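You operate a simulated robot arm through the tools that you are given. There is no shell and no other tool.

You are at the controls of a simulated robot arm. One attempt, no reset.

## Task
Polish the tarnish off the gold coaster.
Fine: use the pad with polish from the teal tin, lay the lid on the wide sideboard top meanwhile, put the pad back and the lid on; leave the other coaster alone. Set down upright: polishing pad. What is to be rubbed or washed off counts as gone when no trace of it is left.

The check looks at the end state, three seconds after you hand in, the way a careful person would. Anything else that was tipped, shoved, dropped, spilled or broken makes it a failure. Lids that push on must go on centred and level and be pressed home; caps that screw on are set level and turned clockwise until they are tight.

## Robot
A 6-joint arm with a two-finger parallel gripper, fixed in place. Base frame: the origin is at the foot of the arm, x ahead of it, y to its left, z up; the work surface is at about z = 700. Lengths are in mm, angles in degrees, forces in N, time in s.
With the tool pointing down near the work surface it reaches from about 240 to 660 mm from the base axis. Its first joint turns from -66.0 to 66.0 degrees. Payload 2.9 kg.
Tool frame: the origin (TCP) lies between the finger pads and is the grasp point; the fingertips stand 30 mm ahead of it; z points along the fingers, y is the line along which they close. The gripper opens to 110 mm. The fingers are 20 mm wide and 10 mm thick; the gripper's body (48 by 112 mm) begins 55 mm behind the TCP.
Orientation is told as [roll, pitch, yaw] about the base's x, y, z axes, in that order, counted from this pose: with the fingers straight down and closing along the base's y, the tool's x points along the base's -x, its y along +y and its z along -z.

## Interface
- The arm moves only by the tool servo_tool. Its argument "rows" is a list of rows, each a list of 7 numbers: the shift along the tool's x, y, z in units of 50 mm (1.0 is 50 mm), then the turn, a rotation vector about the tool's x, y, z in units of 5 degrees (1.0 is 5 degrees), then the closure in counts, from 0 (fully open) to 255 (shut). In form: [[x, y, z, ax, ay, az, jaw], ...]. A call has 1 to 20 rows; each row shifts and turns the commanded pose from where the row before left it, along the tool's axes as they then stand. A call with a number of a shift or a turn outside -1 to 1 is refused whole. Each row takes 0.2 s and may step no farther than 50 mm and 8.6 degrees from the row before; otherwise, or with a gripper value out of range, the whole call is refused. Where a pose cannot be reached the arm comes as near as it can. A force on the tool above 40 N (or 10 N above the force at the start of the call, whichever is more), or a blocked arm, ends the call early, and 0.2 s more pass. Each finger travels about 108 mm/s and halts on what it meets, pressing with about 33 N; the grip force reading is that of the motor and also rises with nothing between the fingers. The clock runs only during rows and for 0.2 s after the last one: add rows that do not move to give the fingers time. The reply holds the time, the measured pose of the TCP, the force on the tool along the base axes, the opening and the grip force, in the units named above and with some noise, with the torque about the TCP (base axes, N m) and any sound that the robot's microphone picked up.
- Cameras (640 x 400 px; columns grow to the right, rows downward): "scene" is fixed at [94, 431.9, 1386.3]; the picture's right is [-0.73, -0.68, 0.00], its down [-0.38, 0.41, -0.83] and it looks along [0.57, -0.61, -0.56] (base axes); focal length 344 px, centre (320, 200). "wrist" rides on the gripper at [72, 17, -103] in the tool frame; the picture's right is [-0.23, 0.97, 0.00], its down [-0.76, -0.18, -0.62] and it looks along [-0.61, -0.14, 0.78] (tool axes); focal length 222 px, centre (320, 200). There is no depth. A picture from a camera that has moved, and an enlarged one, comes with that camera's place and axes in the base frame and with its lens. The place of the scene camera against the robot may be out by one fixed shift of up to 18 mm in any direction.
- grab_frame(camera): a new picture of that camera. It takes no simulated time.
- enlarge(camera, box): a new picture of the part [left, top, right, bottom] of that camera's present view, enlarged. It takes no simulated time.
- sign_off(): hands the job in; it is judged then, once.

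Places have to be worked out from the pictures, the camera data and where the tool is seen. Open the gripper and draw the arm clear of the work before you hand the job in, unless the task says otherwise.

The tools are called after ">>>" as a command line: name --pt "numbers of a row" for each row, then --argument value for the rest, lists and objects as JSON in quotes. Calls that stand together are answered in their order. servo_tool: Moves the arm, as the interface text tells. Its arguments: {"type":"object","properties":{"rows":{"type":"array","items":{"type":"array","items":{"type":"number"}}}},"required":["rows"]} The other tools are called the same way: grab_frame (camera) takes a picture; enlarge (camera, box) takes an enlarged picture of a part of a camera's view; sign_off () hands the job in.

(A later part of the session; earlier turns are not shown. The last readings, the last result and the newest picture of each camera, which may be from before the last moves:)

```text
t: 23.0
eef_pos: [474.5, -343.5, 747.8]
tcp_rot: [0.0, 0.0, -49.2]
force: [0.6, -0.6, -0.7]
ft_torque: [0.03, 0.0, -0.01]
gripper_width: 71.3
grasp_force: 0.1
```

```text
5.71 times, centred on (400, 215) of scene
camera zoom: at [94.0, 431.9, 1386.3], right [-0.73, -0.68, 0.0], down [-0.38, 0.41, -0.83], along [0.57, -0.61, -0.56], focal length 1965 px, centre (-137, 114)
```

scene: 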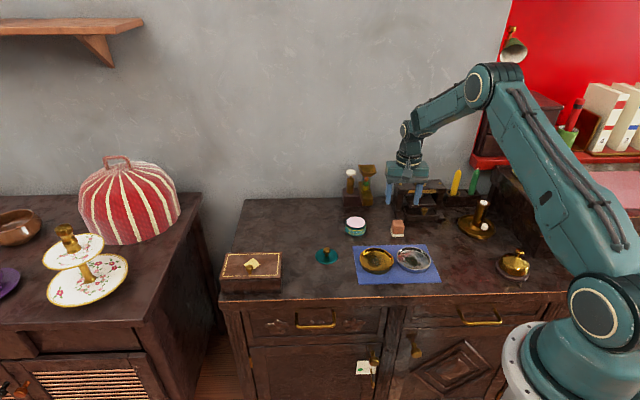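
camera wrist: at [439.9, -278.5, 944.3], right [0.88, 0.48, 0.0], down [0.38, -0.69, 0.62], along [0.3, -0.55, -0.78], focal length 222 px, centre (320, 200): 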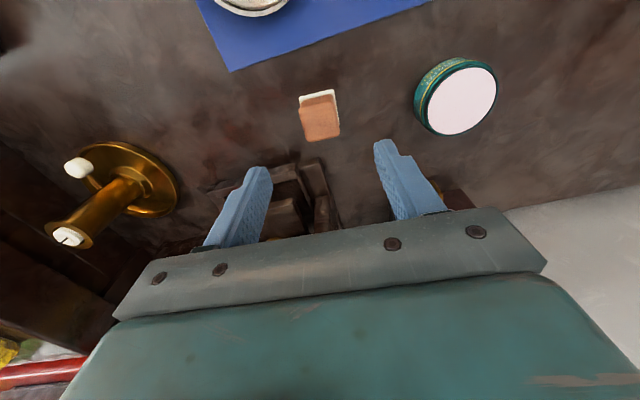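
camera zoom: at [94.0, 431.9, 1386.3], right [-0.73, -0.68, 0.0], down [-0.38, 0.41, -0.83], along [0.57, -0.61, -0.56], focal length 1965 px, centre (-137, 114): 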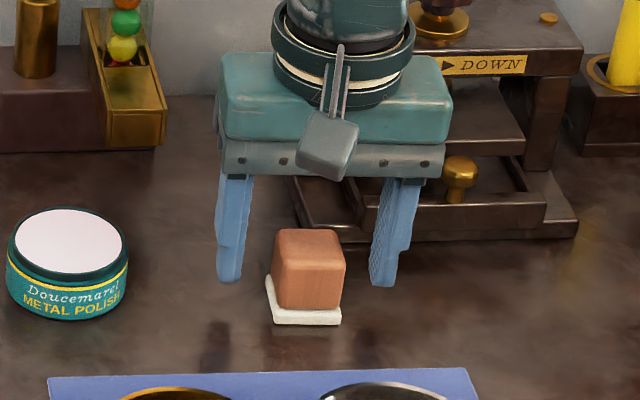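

The fingers straddle the pad symmetrically. I close on it.

>>> servo_tool --pt "0 0 0 0 0 0 140" --pt "0 0 0 0 0 0 165" --pt "0 0 0 0 0 0 255" --pt "0 0 0 0 0 0 255" --pt "0 0 0 0 0 0 255"

>>> enlarge --camera "wrist" --box '[200, 60, 440, 240]'

>>> enlarge --camera "scene" --box '[360, 180, 440, 250]'

```text
t: 24.2
eef_pos: [474.8, -342.7, 747.3]
tcp_rot: [0.0, 0.0, -49.1]
force: [-0.8, 0.4, 0.1]
ft_torque: [0.02, 0.01, 0.0]
gripper_width: 32.8
grasp_force: 33.3
```

```text
2.22 times, centred on (320, 150) of wrist
camera zoom: at [441.3, -276.0, 850.7], right [0.89, 0.46, 0.0], down [0.36, -0.69, 0.62], along [0.29, -0.55, -0.78], focal length 494 px, centre (320, 311)
```

zoom: 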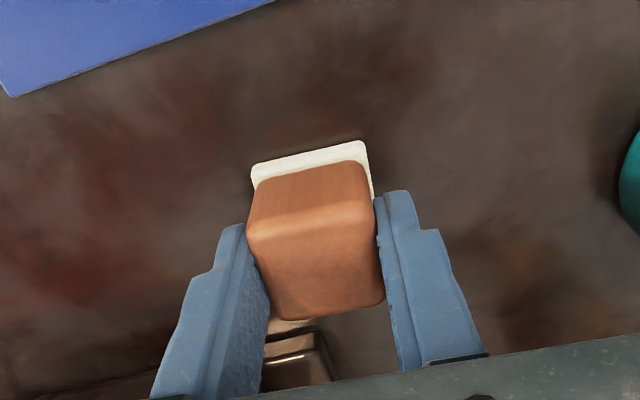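

```text
5.71 times, centred on (400, 215) of scene
camera zoom: at [94.0, 431.9, 1386.3], right [-0.73, -0.68, 0.0], down [-0.38, 0.41, -0.83], along [0.57, -0.61, -0.56], focal length 1965 px, centre (-137, 114)
```

zoom: 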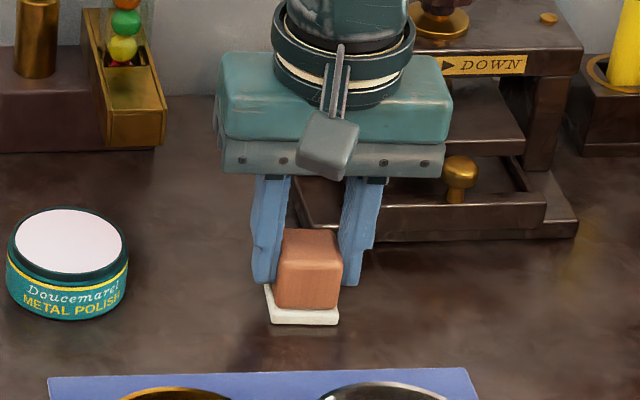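

The pad is held (32.8 mm, 33 N). I lift it straight up 60 mm and carry it over the tin.

>>> servo_tool --pt "0 0 -0.3 0 0 0 255" --pt "0 0 -0.45 0 0 0 255" --pt "0 0 -0.45 0 0 0 255" --pt "-0.0456 0.518 0 0 0 0 255" --pt "-0.0456 0.518 0 0 0 0 255" --pt "-0.0456 0.518 0 0 0 0 255" --pt "-0.0456 0.518 0 0 0 0 255" --pt "-0.0456 0.518 0 0 0 0 255" --pt "0 0 0 0 0 0 255"

>>> enlarge --camera "wrist" --box '[200, 60, 440, 240]'

>>> enlarge --camera "scene" --box '[310, 170, 410, 250]'

```text
t: 26.2
eef_pos: [583.2, -265.6, 807.1]
tcp_rot: [0.0, 0.0, -49.2]
force: [1.0, 0.1, -1.0]
ft_torque: [0.01, 0.0, 0.02]
gripper_width: 32.7
grasp_force: 32.9
```

```text
2.22 times, centred on (320, 150) of wrist
camera zoom: at [548.2, -199.7, 910.7], right [0.89, 0.46, 0.0], down [0.36, -0.69, 0.62], along [0.29, -0.55, -0.78], focal length 494 px, centre (320, 311)
```

zoom: 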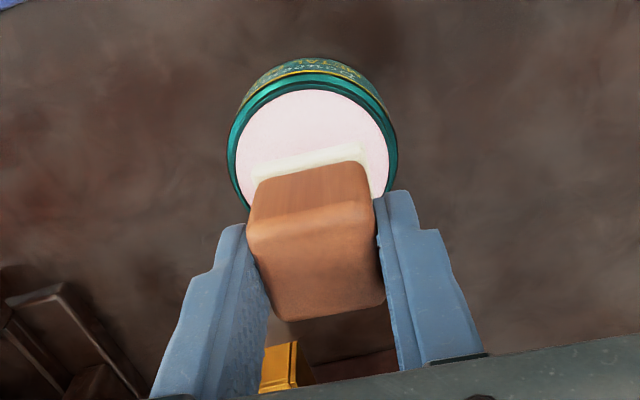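

```text
5.00 times, centred on (360, 210) of scene
camera zoom: at [94.0, 431.9, 1386.3], right [-0.73, -0.68, 0.0], down [-0.38, 0.41, -0.83], along [0.57, -0.61, -0.56], focal length 1719 px, centre (120, 150)
```

zoom: 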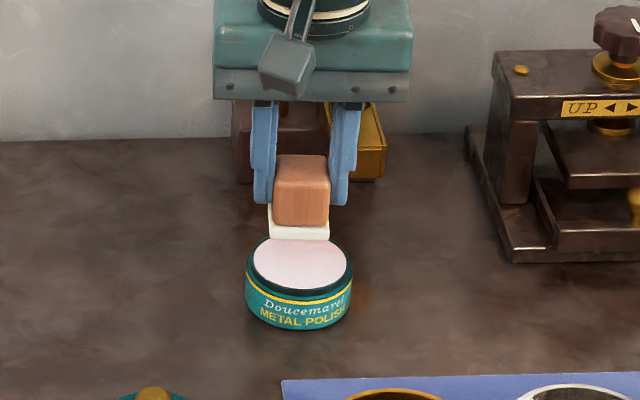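

The tin's centre comes out at about (581, -267); I correct by 2 mm and descend to just above the rim, then look.

>>> servo_tool --pt "0 -0.044 0 0 0 0 255" --pt "0 0 0.2 0 0 0 255" --pt "0 0 0.2 0 0 0 255" --pt "0 0 0.1 0 0 0 255" --pt "0 0 0 0 0 0 255"

>>> enlarge --camera "wrist" --box '[200, 60, 440, 240]'

>>> enlarge --camera "scene" --box '[330, 190, 390, 240]'

```text
t: 27.4
eef_pos: [580.8, -267.5, 781.6]
tcp_rot: [0.0, 0.0, -49.2]
force: [0.2, 0.3, -0.5]
ft_torque: [-0.02, -0.02, -0.01]
gripper_width: 32.9
grasp_force: 32.7
```

```text
2.22 times, centred on (320, 150) of wrist
camera zoom: at [545.8, -201.2, 885.7], right [0.89, 0.46, 0.0], down [0.36, -0.69, 0.62], along [0.29, -0.55, -0.78], focal length 494 px, centre (320, 311)
```

zoom: 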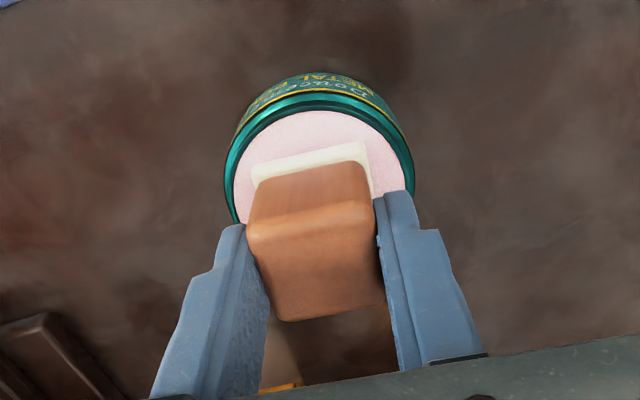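

```text
8.00 times, centred on (360, 215) of scene
camera zoom: at [94.0, 431.9, 1386.3], right [-0.73, -0.68, 0.0], down [-0.38, 0.41, -0.83], along [0.57, -0.61, -0.56], focal length 2751 px, centre (0, 80)
```

zoom: 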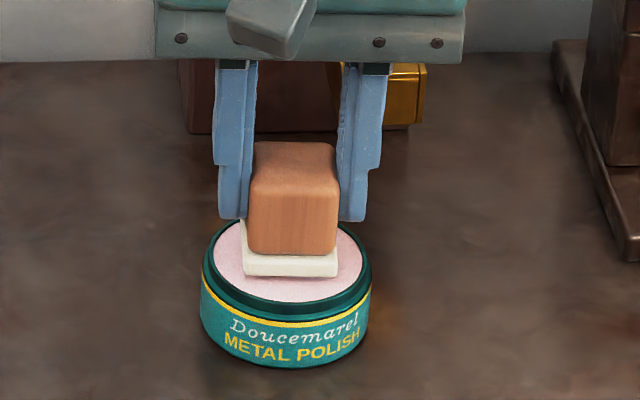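

The pad is centred over the polish, about 8 mm above. I continue down in 1–1.5 mm steps watching force and pictures.

>>> servo_tool --pt "0 0.016 0.02 0 0 0 255" --pt "0 0 0.03 0 0 0 255" --pt "0 0 0.03 0 0 0 255" --pt "0 0 0 0 0 0 255"

>>> enlarge --camera "scene" --box '[330, 190, 390, 240]'

```text
t: 28.4
eef_pos: [580.1, -267.2, 778.5]
tcp_rot: [0.0, 0.0, -49.2]
force: [-0.3, -0.2, 0.0]
ft_torque: [0.01, -0.01, 0.01]
gripper_width: 32.6
grasp_force: 32.8
```

```text
8.00 times, centred on (360, 215) of scene
camera zoom: at [94.0, 431.9, 1386.3], right [-0.73, -0.68, 0.0], down [-0.38, 0.41, -0.83], along [0.57, -0.61, -0.56], focal length 2751 px, centre (0, 80)
```

zoom: 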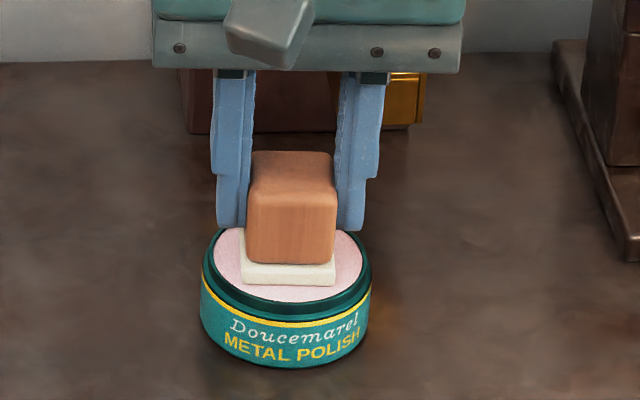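

Visually the sole is almost at the polish. I go on 1 mm at a time.

>>> servo_tool --pt "0 0 0.02 0 0 0 255"

>>> servo_tool --pt "0 0 0.02 0 0 0 255"

>>> enlarge --camera "scene" --box '[330, 190, 390, 240]'

```text
t: 28.8
eef_pos: [579.9, -267.0, 778.1]
tcp_rot: [0.0, 0.0, -49.2]
force: [-2.6, 1.5, 5.9]
ft_torque: [0.05, 0.18, 0.02]
gripper_width: 33.1
grasp_force: 32.4
```

```text
t: 29.2
eef_pos: [581.4, -265.9, 778.0]
tcp_rot: [-0.1, -0.1, -49.1]
force: [-5.8, 2.6, 18.5]
ft_torque: [0.22, 0.34, 0.01]
gripper_width: 32.6
grasp_force: 32.4
```

```text
8.00 times, centred on (360, 215) of scene
camera zoom: at [93.5, 432.1, 1386.2], right [-0.73, -0.68, 0.0], down [-0.38, 0.41, -0.83], along [0.57, -0.61, -0.56], focal length 2751 px, centre (0, 80)
```

zoom: 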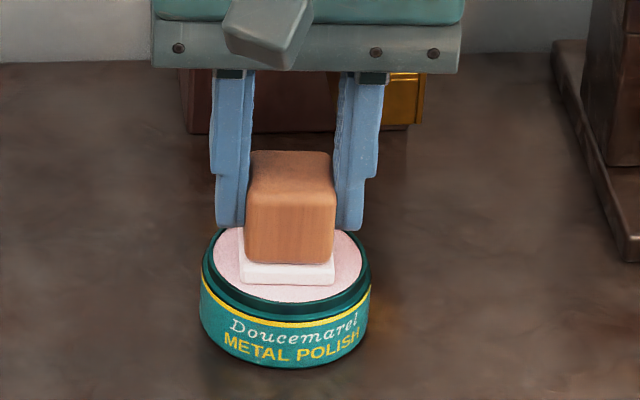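

Contact: 18 N upward, and the sole's edge has turned pinkish, so it has taken polish. I lift the pad off and check.

>>> servo_tool --pt "0 0 -0.04 0 0 0 255" --pt "0 0 -0.1 0 0 0 255" --pt "0 0 -0.3 0 0 0 255" --pt "0 0 -0.3 0 0 0 255" --pt "0 0 0 0 0 0 255"

>>> enlarge --camera "scene" --box '[320, 180, 400, 240]'

>>> enlarge --camera "wrist" --box '[200, 60, 440, 240]'

```text
t: 30.4
eef_pos: [580.8, -266.1, 813.5]
tcp_rot: [0.0, 0.0, -49.2]
force: [-0.1, 0.4, -0.6]
ft_torque: [-0.04, 0.05, -0.04]
gripper_width: 32.8
grasp_force: 33.2
```

```text
6.67 times, centred on (360, 210) of scene
camera zoom: at [94.0, 431.9, 1386.3], right [-0.73, -0.68, 0.0], down [-0.38, 0.41, -0.83], along [0.57, -0.61, -0.56], focal length 2293 px, centre (53, 133)
```

zoom: 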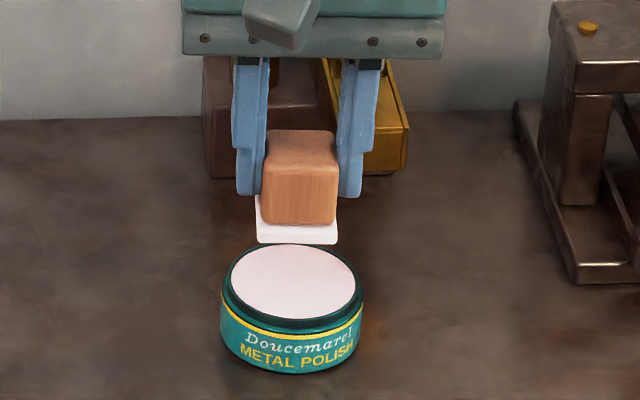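

```text
2.22 times, centred on (320, 150) of wrist
camera zoom: at [546.1, -200.1, 916.8], right [0.89, 0.46, 0.0], down [0.36, -0.69, 0.62], along [0.29, -0.55, -0.78], focal length 494 px, centre (320, 311)
```

zoom: 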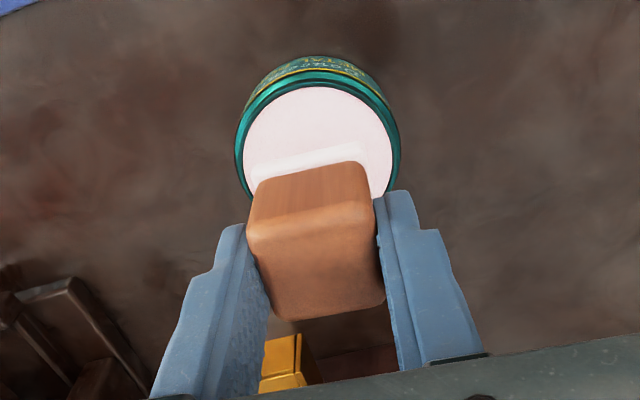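

The sole is visibly coated and the tin hasn't moved. I carry the pad at height over the gold coaster and look down at the tarnish.

>>> servo_tool --pt "0.51 -0.172 0 0 0 0 255" --pt "0.51 -0.172 0 0 0 0 255" --pt "0.51 -0.172 0 0 0 0 255" --pt "0.51 -0.172 0 0 0 0 255" --pt "0.51 -0.172 0 0 0 0 255" --pt "0.51 -0.172 0 0 0 0 255" --pt "0 0 0 0 0 0 255"

>>> grab_frame --camera "wrist"

>>> enlarge --camera "wrist" --box '[200, 20, 440, 200]'

>>> enlarge --camera "scene" --box '[330, 200, 450, 290]'

```text
t: 32.0
eef_pos: [441.8, -185.9, 813.3]
tcp_rot: [0.1, 0.1, -49.1]
force: [0.6, -0.1, -0.2]
ft_torque: [-0.01, -0.02, -0.03]
gripper_width: 32.9
grasp_force: 33.0
```

```text
taken
camera wrist: at [406.9, -119.1, 917.2], right [0.89, 0.46, 0.0], down [0.36, -0.69, 0.62], along [0.29, -0.55, -0.78], focal length 222 px, centre (320, 200)
```

wrist: 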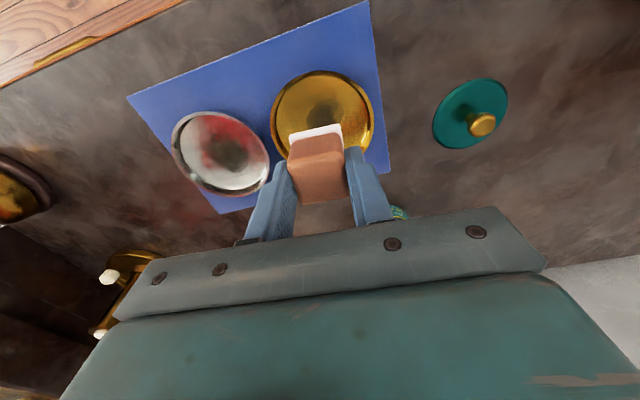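

```text
2.22 times, centred on (320, 110) of wrist
camera zoom: at [406.9, -119.1, 917.2], right [0.89, 0.46, 0.0], down [0.36, -0.69, 0.62], along [0.29, -0.55, -0.78], focal length 494 px, centre (320, 400)
```

zoom: 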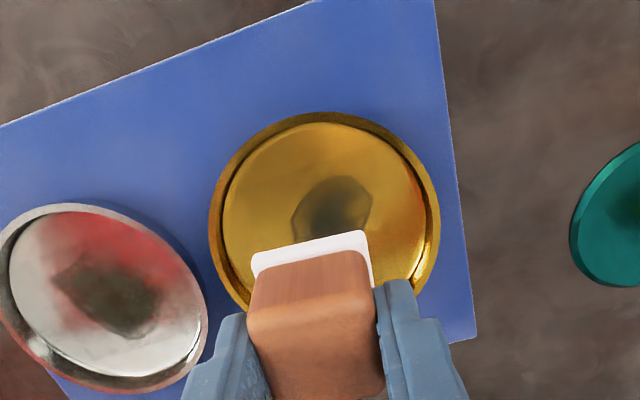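

```text
4.44 times, centred on (390, 245) of scene
camera zoom: at [94.0, 431.9, 1386.3], right [-0.73, -0.68, 0.0], down [-0.38, 0.41, -0.83], along [0.57, -0.61, -0.56], focal length 1528 px, centre (9, 0)
```

zoom: 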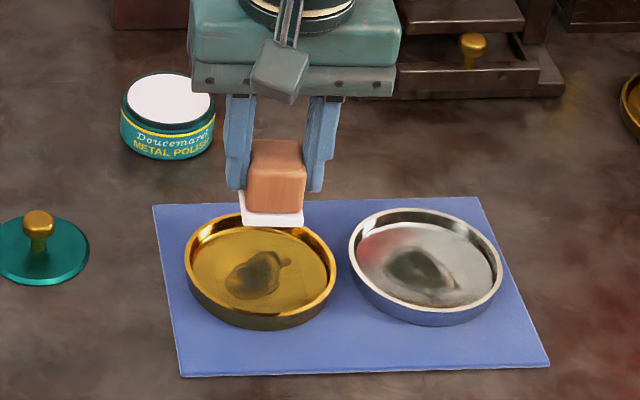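

The coaster's centre works out at about (444, -185.5), outer diameter ~96 mm, with the dark patch near its centre. I shift slightly and lower the pad to just above the rim height to check the gaps.

>>> servo_tool --pt "-0.037 0.034 0.2 0 0 0 255" --pt "0 0 0.25 0 0 0 255" --pt "0 0 0.25 0 0 0 255" --pt "0 0 0.2 0 0 0 255" --pt "0 0 0 0 0 0 255"

>>> enlarge --camera "wrist" --box '[200, 20, 440, 200]'

>>> enlarge --camera "scene" --box '[345, 225, 415, 280]'

```text
t: 33.2
eef_pos: [443.3, -185.7, 769.1]
tcp_rot: [0.0, 0.0, -49.2]
force: [-0.1, -1.1, -0.1]
ft_torque: [0.01, 0.01, 0.0]
gripper_width: 32.8
grasp_force: 32.8
```

```text
2.22 times, centred on (320, 110) of wrist
camera zoom: at [409.3, -119.1, 871.9], right [0.89, 0.46, 0.0], down [0.36, -0.69, 0.62], along [0.29, -0.55, -0.78], focal length 494 px, centre (320, 400)
```

zoom: 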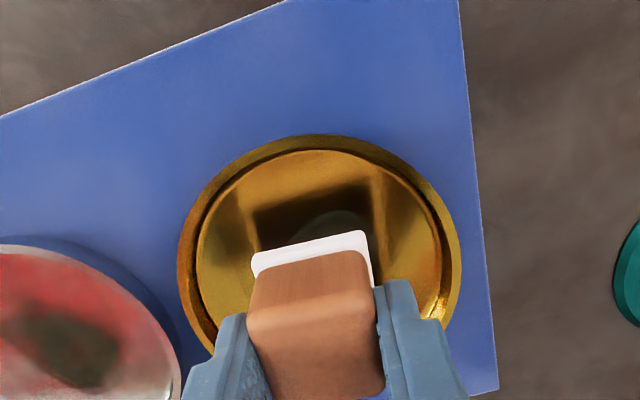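

```text
7.27 times, centred on (380, 252) of scene
camera zoom: at [94.0, 431.9, 1386.3], right [-0.73, -0.68, 0.0], down [-0.38, 0.41, -0.83], along [0.57, -0.61, -0.56], focal length 2501 px, centre (-116, -182)
```

zoom: 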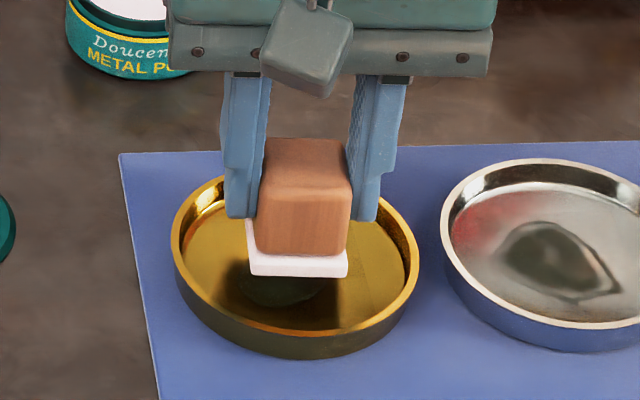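

Comparing the views, the coaster's centre is really about (446.3, -187.5), so the pad should go ~3.3 mm further back. I correct and lower into the dish carefully.

>>> servo_tool --pt "-0.066 0.01 0 0 0 0 255" --pt "0 0 0.1 0 0 0 255" --pt "0 0 0.1 0 0 0 255" --pt "0 0 0 0 0 0 255"

>>> enlarge --camera "wrist" --box '[200, 20, 440, 200]'

>>> enlarge --camera "scene" --box '[345, 225, 415, 280]'

```text
t: 34.2
eef_pos: [446.6, -186.8, 758.0]
tcp_rot: [0.0, 0.0, -49.2]
force: [-0.3, 0.5, -1.9]
ft_torque: [0.0, -0.02, 0.01]
gripper_width: 32.8
grasp_force: 32.8
```

```text
2.22 times, centred on (320, 110) of wrist
camera zoom: at [412.1, -120.8, 861.7], right [0.89, 0.46, 0.0], down [0.36, -0.69, 0.62], along [0.29, -0.55, -0.78], focal length 494 px, centre (320, 400)
```

zoom: 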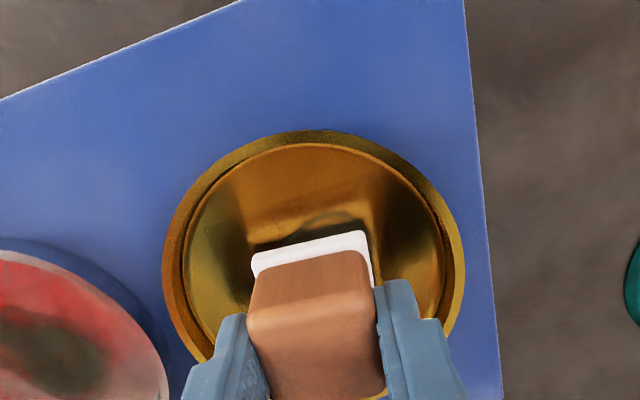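

```text
7.27 times, centred on (380, 252) of scene
camera zoom: at [94.0, 431.9, 1386.3], right [-0.73, -0.68, 0.0], down [-0.38, 0.41, -0.83], along [0.57, -0.61, -0.56], focal length 2501 px, centre (-116, -182)
```

zoom: 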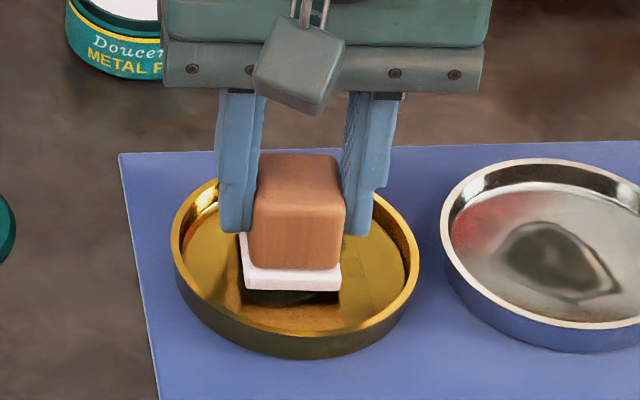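

The pad sits inside the rim with comfortable gaps all round. I lower the last few millimetres in 1 mm steps until I feel the floor.

>>> servo_tool --pt "0 -0.03 0.03 0 0 0 255" --pt "0 0 0.03 0 0 0 255" --pt "0 0 0.02 0 0 0 255"

>>> servo_tool --pt "0 0 0.02 0 0 0 255"

```text
t: 35.0
eef_pos: [445.5, -188.4, 755.1]
tcp_rot: [0.0, 0.0, -49.2]
force: [-6.7, 3.3, 22.7]
ft_torque: [0.16, 0.32, 0.02]
gripper_width: 32.9
grasp_force: 32.9
```

```text
t: 35.4
eef_pos: [446.0, -188.8, 756.0]
tcp_rot: [0.2, -0.2, -49.1]
force: [-7.3, 4.0, 37.7]
ft_torque: [0.1, 0.41, 0.01]
gripper_width: 32.8
grasp_force: 33.1
```

Floor contact at about z=755.5 with 38 N, too firm. I back off about 1.6 mm to a moderate pressure and check whether anything moved.

>>> servo_tool --pt "0 0 -0.03 0 0 0 255"

>>> enlarge --camera "scene" --box '[345, 225, 415, 280]'

```text
t: 35.8
eef_pos: [446.2, -189.1, 755.1]
tcp_rot: [0.1, -0.2, -49.3]
force: [-1.9, 1.7, 25.6]
ft_torque: [0.07, 0.1, 0.05]
gripper_width: 32.6
grasp_force: 33.0
```

```text
7.27 times, centred on (380, 252) of scene
camera zoom: at [93.6, 432.1, 1386.2], right [-0.73, -0.68, 0.0], down [-0.38, 0.41, -0.83], along [0.57, -0.61, -0.56], focal length 2501 px, centre (-116, -182)
```

zoom: 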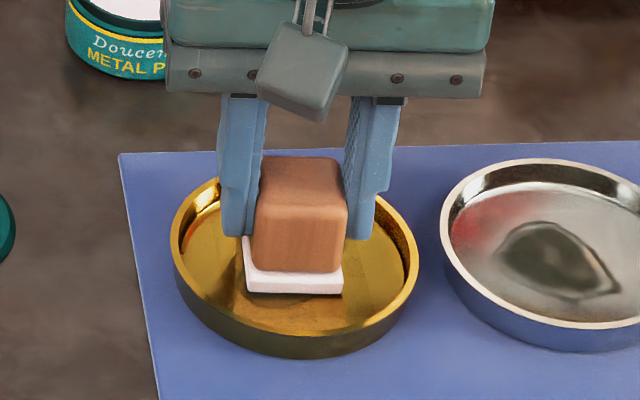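

The coaster stayed put. I ease the pressure a bit more and make one short test stroke forward.

>>> servo_tool --pt "0 0 -0.02 0 0 0 255" --pt "0.05 0 0 0 0 0 255" --pt "0.08 0 0 0 0 0 255" --pt "0.08 0 0 0 0 0 255"

>>> enlarge --camera "scene" --box '[345, 225, 415, 280]'

```text
t: 36.8
eef_pos: [438.1, -181.2, 755.7]
tcp_rot: [0.0, 0.1, -49.2]
force: [1.4, -3.0, 9.1]
ft_torque: [-0.21, -0.17, 0.0]
gripper_width: 32.7
grasp_force: 32.7
```

```text
7.27 times, centred on (380, 252) of scene
camera zoom: at [93.9, 431.9, 1386.3], right [-0.73, -0.68, 0.0], down [-0.38, 0.41, -0.83], along [0.57, -0.61, -0.56], focal length 2501 px, centre (-116, -182)
```

zoom: 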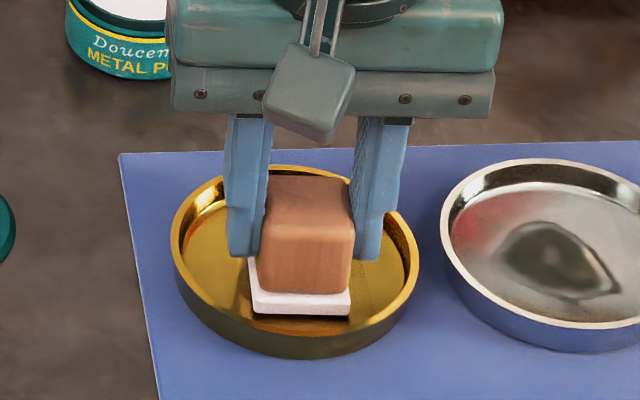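

The pad slides and the coaster stays. Pressure is 9 N; I now rub in a full circle of about 9 mm radius.

>>> servo_tool --pt "-0.0241 0.09 0 0 0 0 255" --pt "-0.0659 0.0659 0 0 0 0 255" --pt "-0.09 0.0241 0 0 0 0 255" --pt "-0.09 -0.0241 0 0 0 0 255" --pt "-0.0659 -0.0659 0 0 0 0 255" --pt "-0.0241 -0.09 0 0 0 0 255" --pt "0.0241 -0.09 0 0 0 0 255" --pt "0.0659 -0.0659 0 0 0 0 255" --pt "0.09 -0.0241 0 0 0 0 255" --pt "0.09 0.0241 0 0 0 0 255" --pt "0.0659 0.0659 0 0 0 0 255" --pt "0.0241 0.09 0 0 0 0 255"

>>> enlarge --camera "scene" --box '[345, 225, 415, 280]'

>>> enlarge --camera "wrist" --box '[200, 20, 440, 200]'

```text
t: 39.4
eef_pos: [437.9, -180.8, 756.8]
tcp_rot: [0.0, 0.0, -49.2]
force: [-1.7, -0.6, 2.6]
ft_torque: [-0.06, 0.03, -0.01]
gripper_width: 32.8
grasp_force: 33.2
```

```text
7.27 times, centred on (380, 252) of scene
camera zoom: at [93.9, 431.9, 1386.3], right [-0.73, -0.68, 0.0], down [-0.38, 0.41, -0.83], along [0.57, -0.61, -0.56], focal length 2501 px, centre (-116, -182)
```

zoom: 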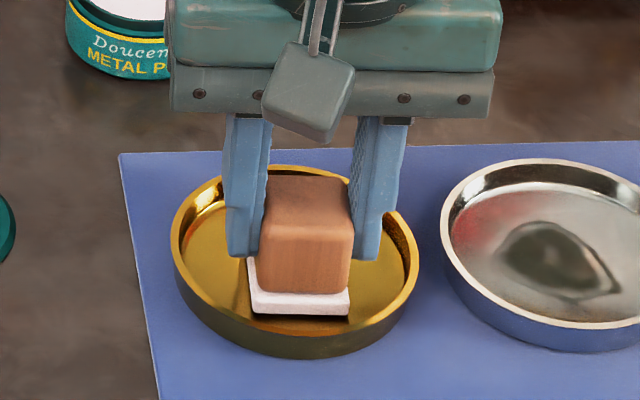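

```text
2.22 times, centred on (320, 110) of wrist
camera zoom: at [403.8, -114.3, 859.2], right [0.89, 0.46, 0.0], down [0.36, -0.69, 0.62], along [0.29, -0.55, -0.78], focal length 494 px, centre (320, 400)
```

zoom: 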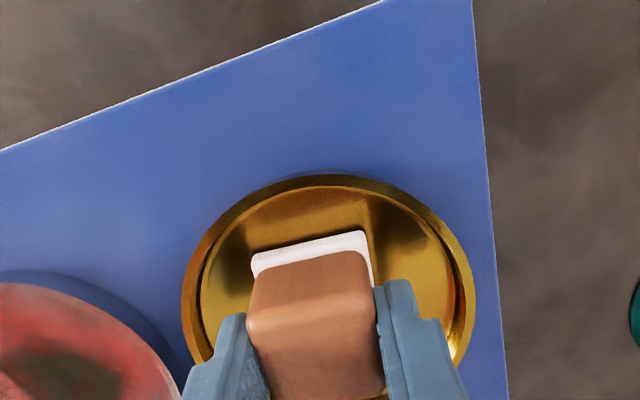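

The pressure has fallen to ~3 N, so I press 1 mm deeper and run another loop, then lift to inspect.

>>> servo_tool --pt "0 0 0.02 0 0 0 255" --pt "-0.0241 0.09 0 0 0 0 255" --pt "-0.0659 0.0659 0 0 0 0 255" --pt "-0.09 0.0241 0 0 0 0 255" --pt "-0.09 -0.0241 0 0 0 0 255" --pt "-0.0659 -0.0659 0 0 0 0 255" --pt "-0.0241 -0.09 0 0 0 0 255"

>>> servo_tool --pt "0.0241 -0.09 0 0 0 0 255" --pt "0.0659 -0.0659 0 0 0 0 255" --pt "0.09 -0.0241 0 0 0 0 255" --pt "0.09 0.0241 0 0 0 0 255" --pt "0.0659 0.0659 0 0 0 0 255" --pt "0.0241 0.09 0 0 0 0 255"

>>> enlarge --camera "scene" --box '[345, 225, 415, 280]'

```text
t: 41.0
eef_pos: [452.0, -194.4, 755.9]
tcp_rot: [0.1, -0.2, -49.2]
force: [4.6, 4.2, 16.5]
ft_torque: [0.19, -0.19, -0.01]
gripper_width: 32.7
grasp_force: 33.2
```

```text
t: 42.4
eef_pos: [436.0, -181.6, 755.9]
tcp_rot: [-0.1, 0.1, -49.3]
force: [-8.3, -8.6, 28.4]
ft_torque: [-0.44, 0.16, -0.04]
gripper_width: 32.9
grasp_force: 33.1
```

```text
7.27 times, centred on (380, 252) of scene
camera zoom: at [93.4, 431.9, 1386.3], right [-0.73, -0.68, 0.0], down [-0.38, 0.41, -0.83], along [0.57, -0.61, -0.56], focal length 2501 px, centre (-116, -182)
```

zoom: 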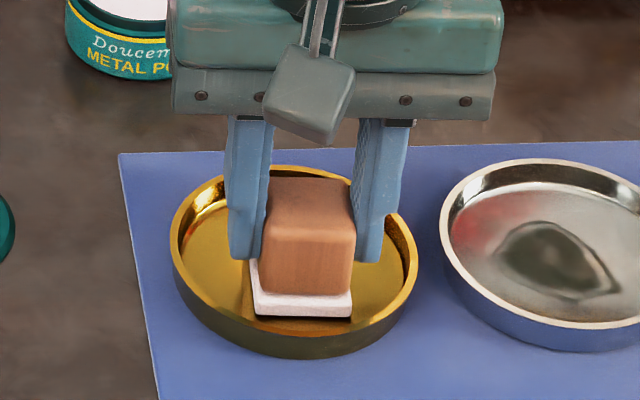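

Pressure climbed to 28 N, more than I want. I lift off now and inspect the coaster.

>>> servo_tool --pt "0 0 -0.04 0 0 0 255" --pt "0 0 -0.2 0 0 0 255" --pt "-0.1 0 -0.4 0 0 0 255" --pt "-0.2 0 -0.5 0 0 0 255" --pt "-0.6 0 0 0 0 0 255" --pt "-0.6 0 0 0 0 0 255" --pt "0 0 0 0 0 0 255"

>>> enlarge --camera "scene" --box '[345, 225, 415, 280]'

>>> grab_frame --camera "wrist"

```text
t: 44.0
eef_pos: [487.0, -237.7, 809.8]
tcp_rot: [0.1, 0.0, -49.2]
force: [-0.2, 0.9, -0.8]
ft_torque: [0.01, -0.05, 0.01]
gripper_width: 32.4
grasp_force: 33.1
```

```text
7.27 times, centred on (380, 252) of scene
camera zoom: at [94.0, 431.9, 1386.3], right [-0.73, -0.68, 0.0], down [-0.38, 0.41, -0.83], along [0.57, -0.61, -0.56], focal length 2501 px, centre (-116, -182)
```

zoom: 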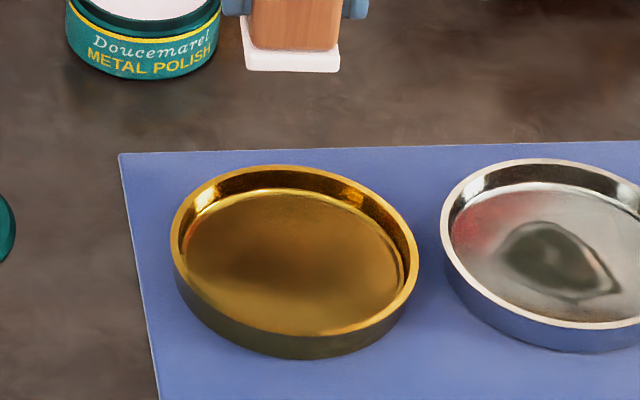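

```text
taken
camera wrist: at [453.4, -171.0, 914.6], right [0.89, 0.46, 0.0], down [0.36, -0.69, 0.62], along [0.29, -0.55, -0.78], focal length 222 px, centre (320, 200)
```

wrist: 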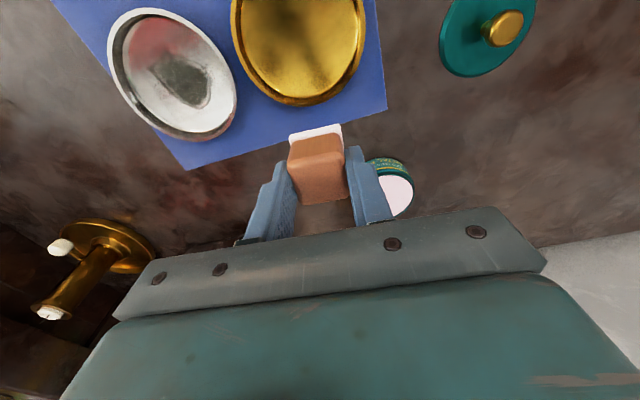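

The dark patch looks gone and the coaster hasn't moved. I zoom in hard to check for any remaining trace.

>>> enlarge --camera "scene" --box '[358, 242, 396, 272]'

>>> enlarge --camera "wrist" --box '[220, 0, 380, 110]'

```text
13.33 times, centred on (377, 257) of scene
camera zoom: at [94.0, 431.9, 1386.3], right [-0.73, -0.68, 0.0], down [-0.38, 0.41, -0.83], along [0.57, -0.61, -0.56], focal length 4585 px, centre (-440, -560)
```

zoom: 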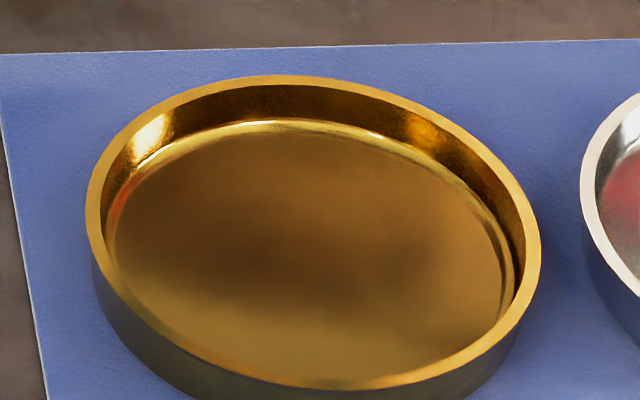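

```text
3.64 times, centred on (300, 55) of wrist
camera zoom: at [453.4, -171.0, 914.6], right [0.89, 0.46, 0.0], down [0.36, -0.69, 0.62], along [0.29, -0.55, -0.78], focal length 808 px, centre (393, 727)
```

zoom: 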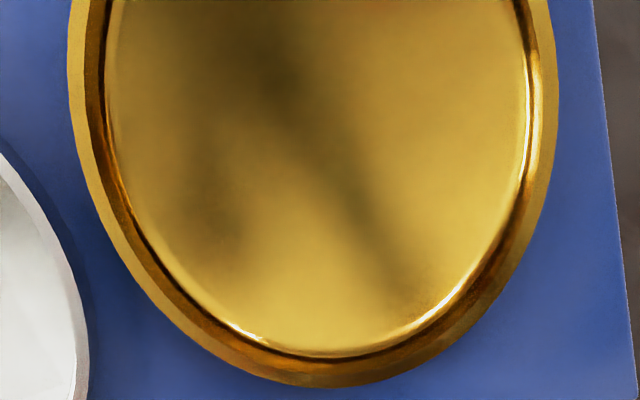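

I see only soft, moving reflections of the gripper. I raise the arm away to change the reflections and look again from a different angle.

>>> servo_tool --pt "0.2 -0.4 -0.6 0 0 0 255" --pt "0.2 -0.4 -0.6 0 0 0 255" --pt "0.2 -0.4 -0.6 0 0 0 255" --pt "0 0 0 0 0 0 255"

>>> enlarge --camera "scene" --box '[358, 242, 396, 272]'

>>> grab_frame --camera "wrist"

```text
t: 45.0
eef_pos: [421.5, -253.9, 901.1]
tcp_rot: [0.0, 0.0, -49.3]
force: [0.2, 1.2, -1.0]
ft_torque: [-0.01, -0.02, 0.02]
gripper_width: 32.7
grasp_force: 32.9
```

```text
13.33 times, centred on (377, 257) of scene
camera zoom: at [94.0, 431.9, 1386.3], right [-0.73, -0.68, 0.0], down [-0.38, 0.41, -0.83], along [0.57, -0.61, -0.56], focal length 4585 px, centre (-440, -560)
```

zoom: 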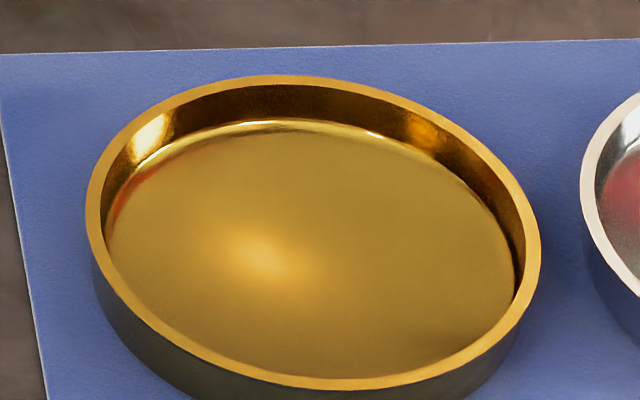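

```text
taken
camera wrist: at [387.8, -187.5, 1004.6], right [0.89, 0.46, 0.0], down [0.36, -0.69, 0.62], along [0.29, -0.55, -0.78], focal length 222 px, centre (320, 200)
```

wrist: 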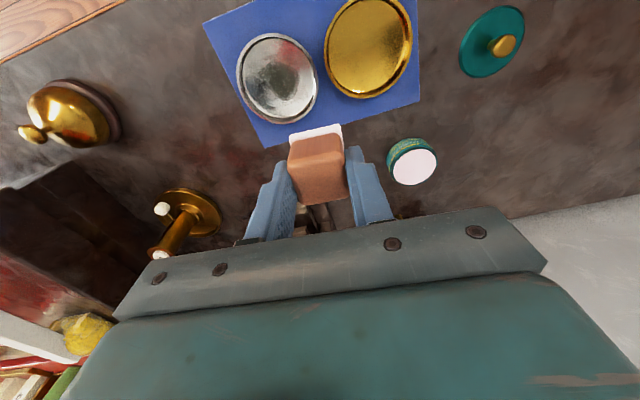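

The scene view now shows clean gold with a highlight. I zoom in through the wrist camera for confirmation, including the tool-free far edges.

>>> enlarge --camera "wrist" --box '[310, 0, 430, 110]'

>>> enlarge --camera "scene" --box '[365, 252, 389, 271]'

>>> grab_frame --camera "scene"

```text
3.64 times, centred on (370, 55) of wrist
camera zoom: at [387.8, -187.5, 1004.6], right [0.89, 0.46, 0.0], down [0.36, -0.69, 0.62], along [0.29, -0.55, -0.78], focal length 808 px, centre (138, 727)
```

zoom: 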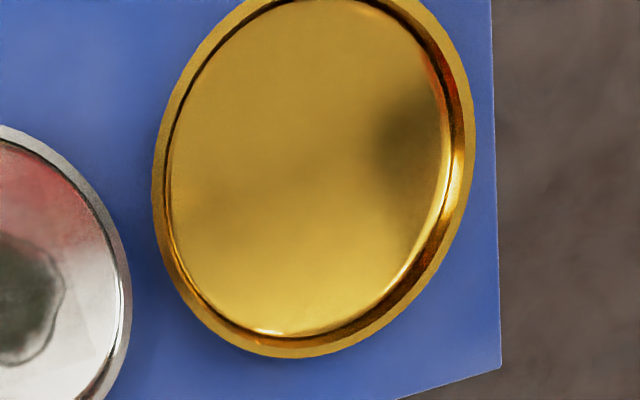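

```text
16.00 times, centred on (377, 262) of scene
camera zoom: at [94.0, 431.9, 1386.3], right [-0.73, -0.68, 0.0], down [-0.38, 0.41, -0.83], along [0.57, -0.61, -0.56], focal length 5502 px, centre (-592, -784)
```

zoom: 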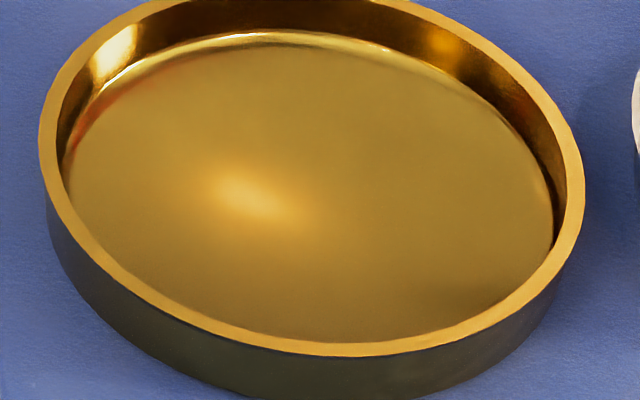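

```text
taken
```

scene: 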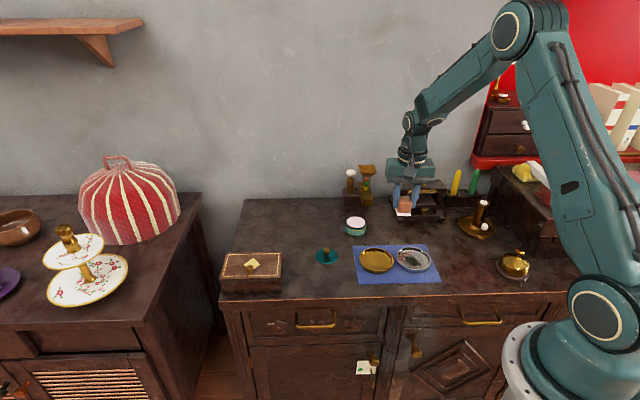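

The coaster is clean: no dark patch or edge remains in any view, only soft reflections. Now I take the pad back to its original spot at (475.5, -341.7), first travelling at height.

>>> servo_tool --pt "-0.4084 -0.0692 0 0 0 0 255" --pt "-0.4084 -0.0692 0 0 0 0 255" --pt "-0.4084 -0.0692 0 0 0 0 255" --pt "-0.4084 -0.0692 0 0 0 0 255" --pt "-0.4084 -0.0692 0 0 0 0 255" --pt "0 0 0.5 0 0 0 255" --pt "0 0 0.5 0 0 0 255" --pt "0 0 0.5 0 0 0 255" --pt "0 0 0.5 0 0 0 255" --pt "0 0 0.4 0 0 0 255" --pt "0 0 0 0 0 0 255"

>>> enlarge --camera "wrist" --box '[200, 60, 440, 240]'

>>> enlarge --camera "scene" --box '[360, 180, 440, 250]'

```text
t: 47.4
eef_pos: [475.6, -342.7, 781.4]
tcp_rot: [0.1, 0.1, -49.3]
force: [-0.3, 0.2, -0.8]
ft_torque: [0.0, -0.02, 0.01]
gripper_width: 32.4
grasp_force: 33.0
```

```text
2.22 times, centred on (320, 150) of wrist
camera zoom: at [441.5, -276.1, 884.6], right [0.89, 0.46, 0.0], down [0.36, -0.69, 0.62], along [0.29, -0.55, -0.78], focal length 494 px, centre (320, 311)
```

zoom: 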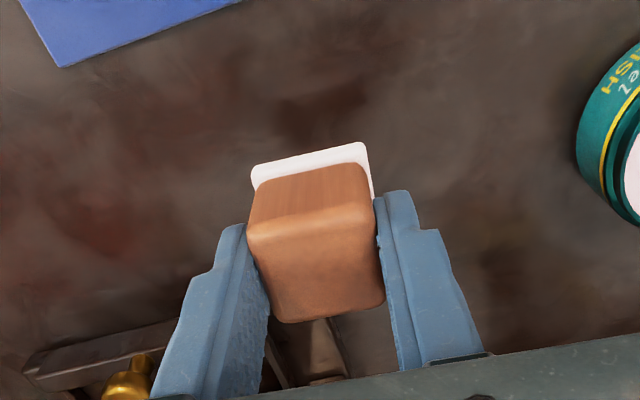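

```text
5.71 times, centred on (400, 215) of scene
camera zoom: at [94.0, 431.9, 1386.3], right [-0.73, -0.68, 0.0], down [-0.38, 0.41, -0.83], along [0.57, -0.61, -0.56], focal length 1965 px, centre (-137, 114)
```

zoom: 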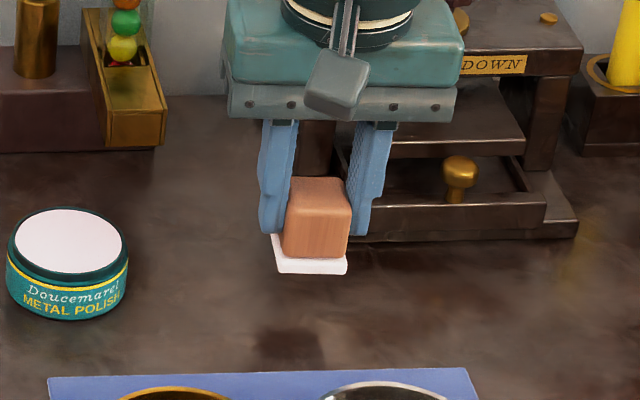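

Position matches the pick-up pose exactly. I lower to ~3 mm above, then feel for contact.

>>> servo_tool --pt "0 0 0.25 0 0 0 255" --pt "0 0 0.25 0 0 0 255" --pt "0 0 0.1 0 0 0 255" --pt "0 0 0.03 0 0 0 255" --pt "0 0 0 0 0 0 255"

>>> servo_tool --pt "0 0 0.02 0 0 0 255"

>>> enlarge --camera "scene" --box '[380, 210, 420, 240]'

```text
t: 48.6
eef_pos: [476.1, -342.3, 749.9]
tcp_rot: [-0.2, 0.1, -49.3]
force: [0.8, -0.1, -0.1]
ft_torque: [0.0, 0.0, 0.01]
gripper_width: 32.7
grasp_force: 32.8
```

```text
t: 49.0
eef_pos: [476.7, -342.2, 749.9]
tcp_rot: [0.1, 0.0, -49.1]
force: [-1.0, -0.1, -0.4]
ft_torque: [0.02, 0.01, 0.02]
gripper_width: 33.0
grasp_force: 33.0
```

```text
13.33 times, centred on (400, 225) of scene
camera zoom: at [94.0, 431.9, 1386.3], right [-0.73, -0.68, 0.0], down [-0.38, 0.41, -0.83], along [0.57, -0.61, -0.56], focal length 4585 px, centre (-747, -133)
```

zoom: 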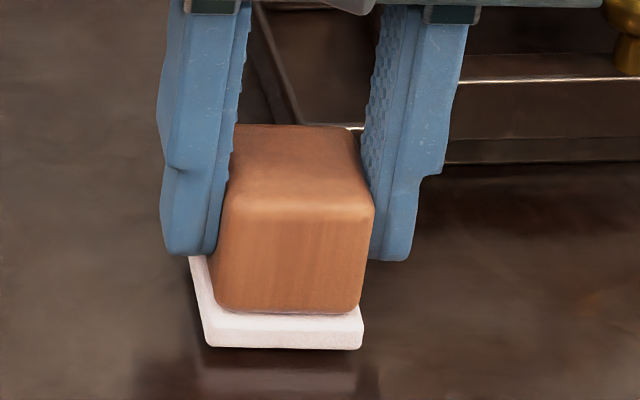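

The pad is still a millimetre or two above the top; continuing in 1 mm steps.

>>> servo_tool --pt "0 0 0.02 0 0 0 255"

>>> servo_tool --pt "0 0 0.02 0 0 0 255"

>>> enlarge --camera "scene" --box '[380, 210, 420, 240]'

```text
t: 49.4
eef_pos: [475.7, -342.8, 747.2]
tcp_rot: [0.0, -0.1, -49.2]
force: [-0.3, 0.2, 0.1]
ft_torque: [-0.01, 0.0, 0.01]
gripper_width: 32.5
grasp_force: 33.2
```

```text
t: 49.8
eef_pos: [475.9, -342.1, 746.3]
tcp_rot: [0.0, 0.0, -49.2]
force: [0.9, 0.6, 0.0]
ft_torque: [-0.01, 0.0, 0.01]
gripper_width: 33.0
grasp_force: 32.6
```

```text
13.33 times, centred on (400, 225) of scene
camera zoom: at [94.0, 431.9, 1386.3], right [-0.73, -0.68, 0.0], down [-0.38, 0.41, -0.83], along [0.57, -0.61, -0.56], focal length 4585 px, centre (-747, -133)
```

zoom: 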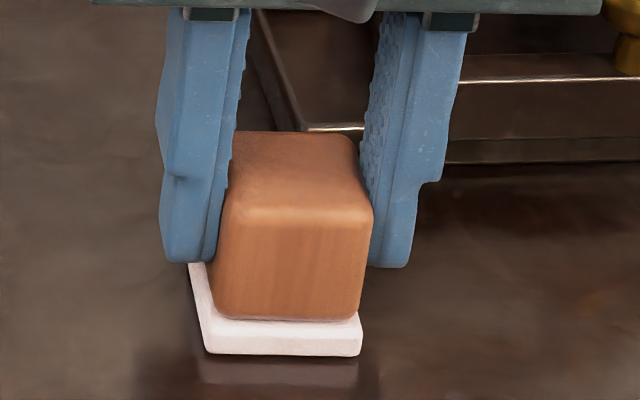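

Still no contact force; two more 1 mm steps.

>>> servo_tool --pt "0 0 0.02 0 0 0 255"

>>> servo_tool --pt "0 0 0.016 0 0 0 255"

>>> enlarge --camera "scene" --box '[380, 210, 420, 240]'

>>> enlarge --camera "wrist" --box '[200, 60, 440, 240]'

```text
t: 50.2
eef_pos: [475.3, -341.8, 745.9]
tcp_rot: [0.0, 0.0, -49.3]
force: [-2.0, 1.4, 5.2]
ft_torque: [0.02, 0.04, 0.01]
gripper_width: 33.0
grasp_force: 32.6
```

```text
t: 50.6
eef_pos: [475.7, -342.0, 746.8]
tcp_rot: [0.0, -0.1, -49.1]
force: [-5.1, 3.9, 15.4]
ft_torque: [0.14, 0.17, 0.03]
gripper_width: 32.8
grasp_force: 33.1
```

```text
13.33 times, centred on (400, 225) of scene
camera zoom: at [93.7, 432.1, 1386.2], right [-0.73, -0.68, 0.0], down [-0.38, 0.41, -0.83], along [0.57, -0.61, -0.56], focal length 4585 px, centre (-747, -133)
```

zoom: 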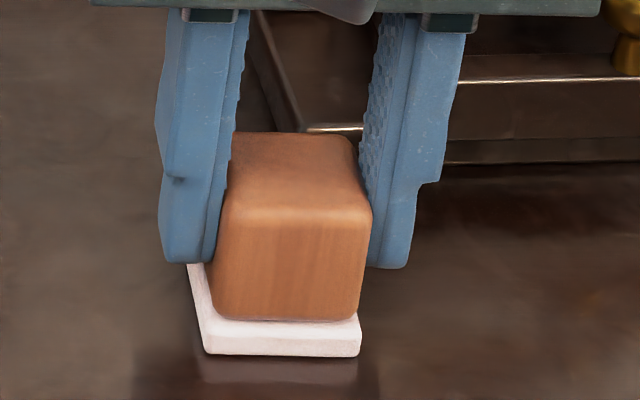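

```text
2.22 times, centred on (320, 150) of wrist
camera zoom: at [441.6, -275.9, 850.1], right [0.89, 0.46, 0.0], down [0.36, -0.69, 0.62], along [0.29, -0.55, -0.78], focal length 494 px, centre (320, 311)
```

zoom: 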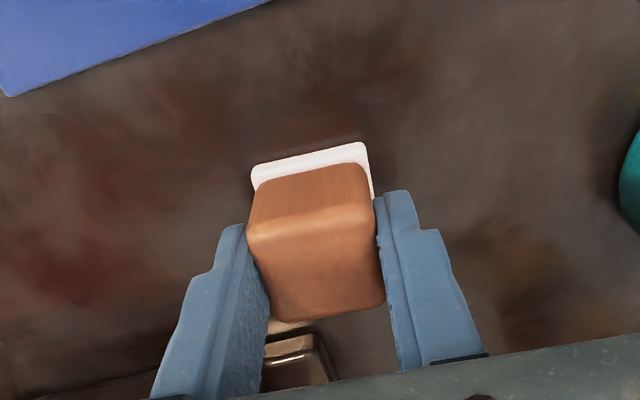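

Firm contact at 15 N. I relieve the pressure and open the fingers gently.

>>> servo_tool --pt "0 0 -0.026 0 0 0 255" --pt "0 0 0 0 0 0 255" --pt "0 0 0 0 0 0 170" --pt "0 0 0 0 0 0 150" --pt "0 0 0 0 0 0 120" --pt "0 0 0 0 0 0 90" --pt "0 0 0 0 0 0 90"

>>> enlarge --camera "scene" --box '[360, 180, 440, 250]'

>>> enlarge --camera "wrist" --box '[200, 60, 440, 240]'

```text
t: 52.2
eef_pos: [474.3, -343.6, 747.5]
tcp_rot: [0.0, 0.0, -49.2]
force: [0.0, 0.3, -0.3]
ft_torque: [-0.03, 0.01, 0.04]
gripper_width: 71.1
grasp_force: 0.1
```

```text
5.71 times, centred on (400, 215) of scene
camera zoom: at [94.0, 431.9, 1386.3], right [-0.73, -0.68, 0.0], down [-0.38, 0.41, -0.83], along [0.57, -0.61, -0.56], focal length 1965 px, centre (-137, 114)
```

zoom: 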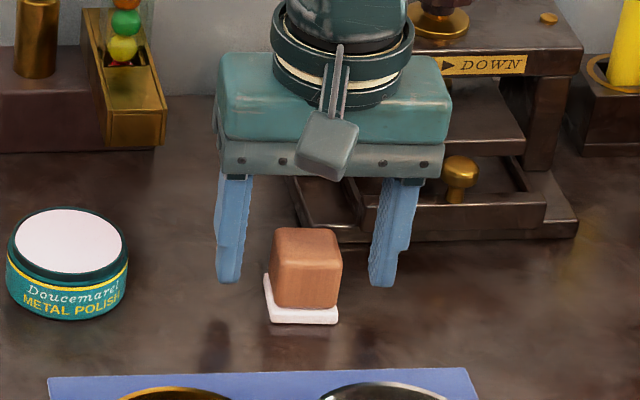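

```text
2.22 times, centred on (320, 150) of wrist
camera zoom: at [441.6, -275.9, 850.3], right [0.89, 0.46, 0.0], down [0.36, -0.69, 0.62], along [0.29, -0.55, -0.78], focal length 494 px, centre (320, 311)
```

zoom: 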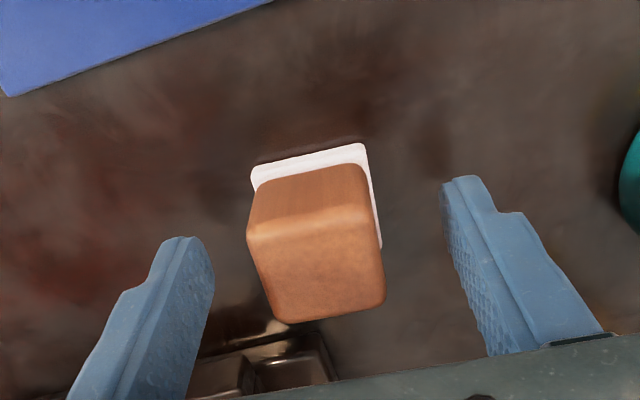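

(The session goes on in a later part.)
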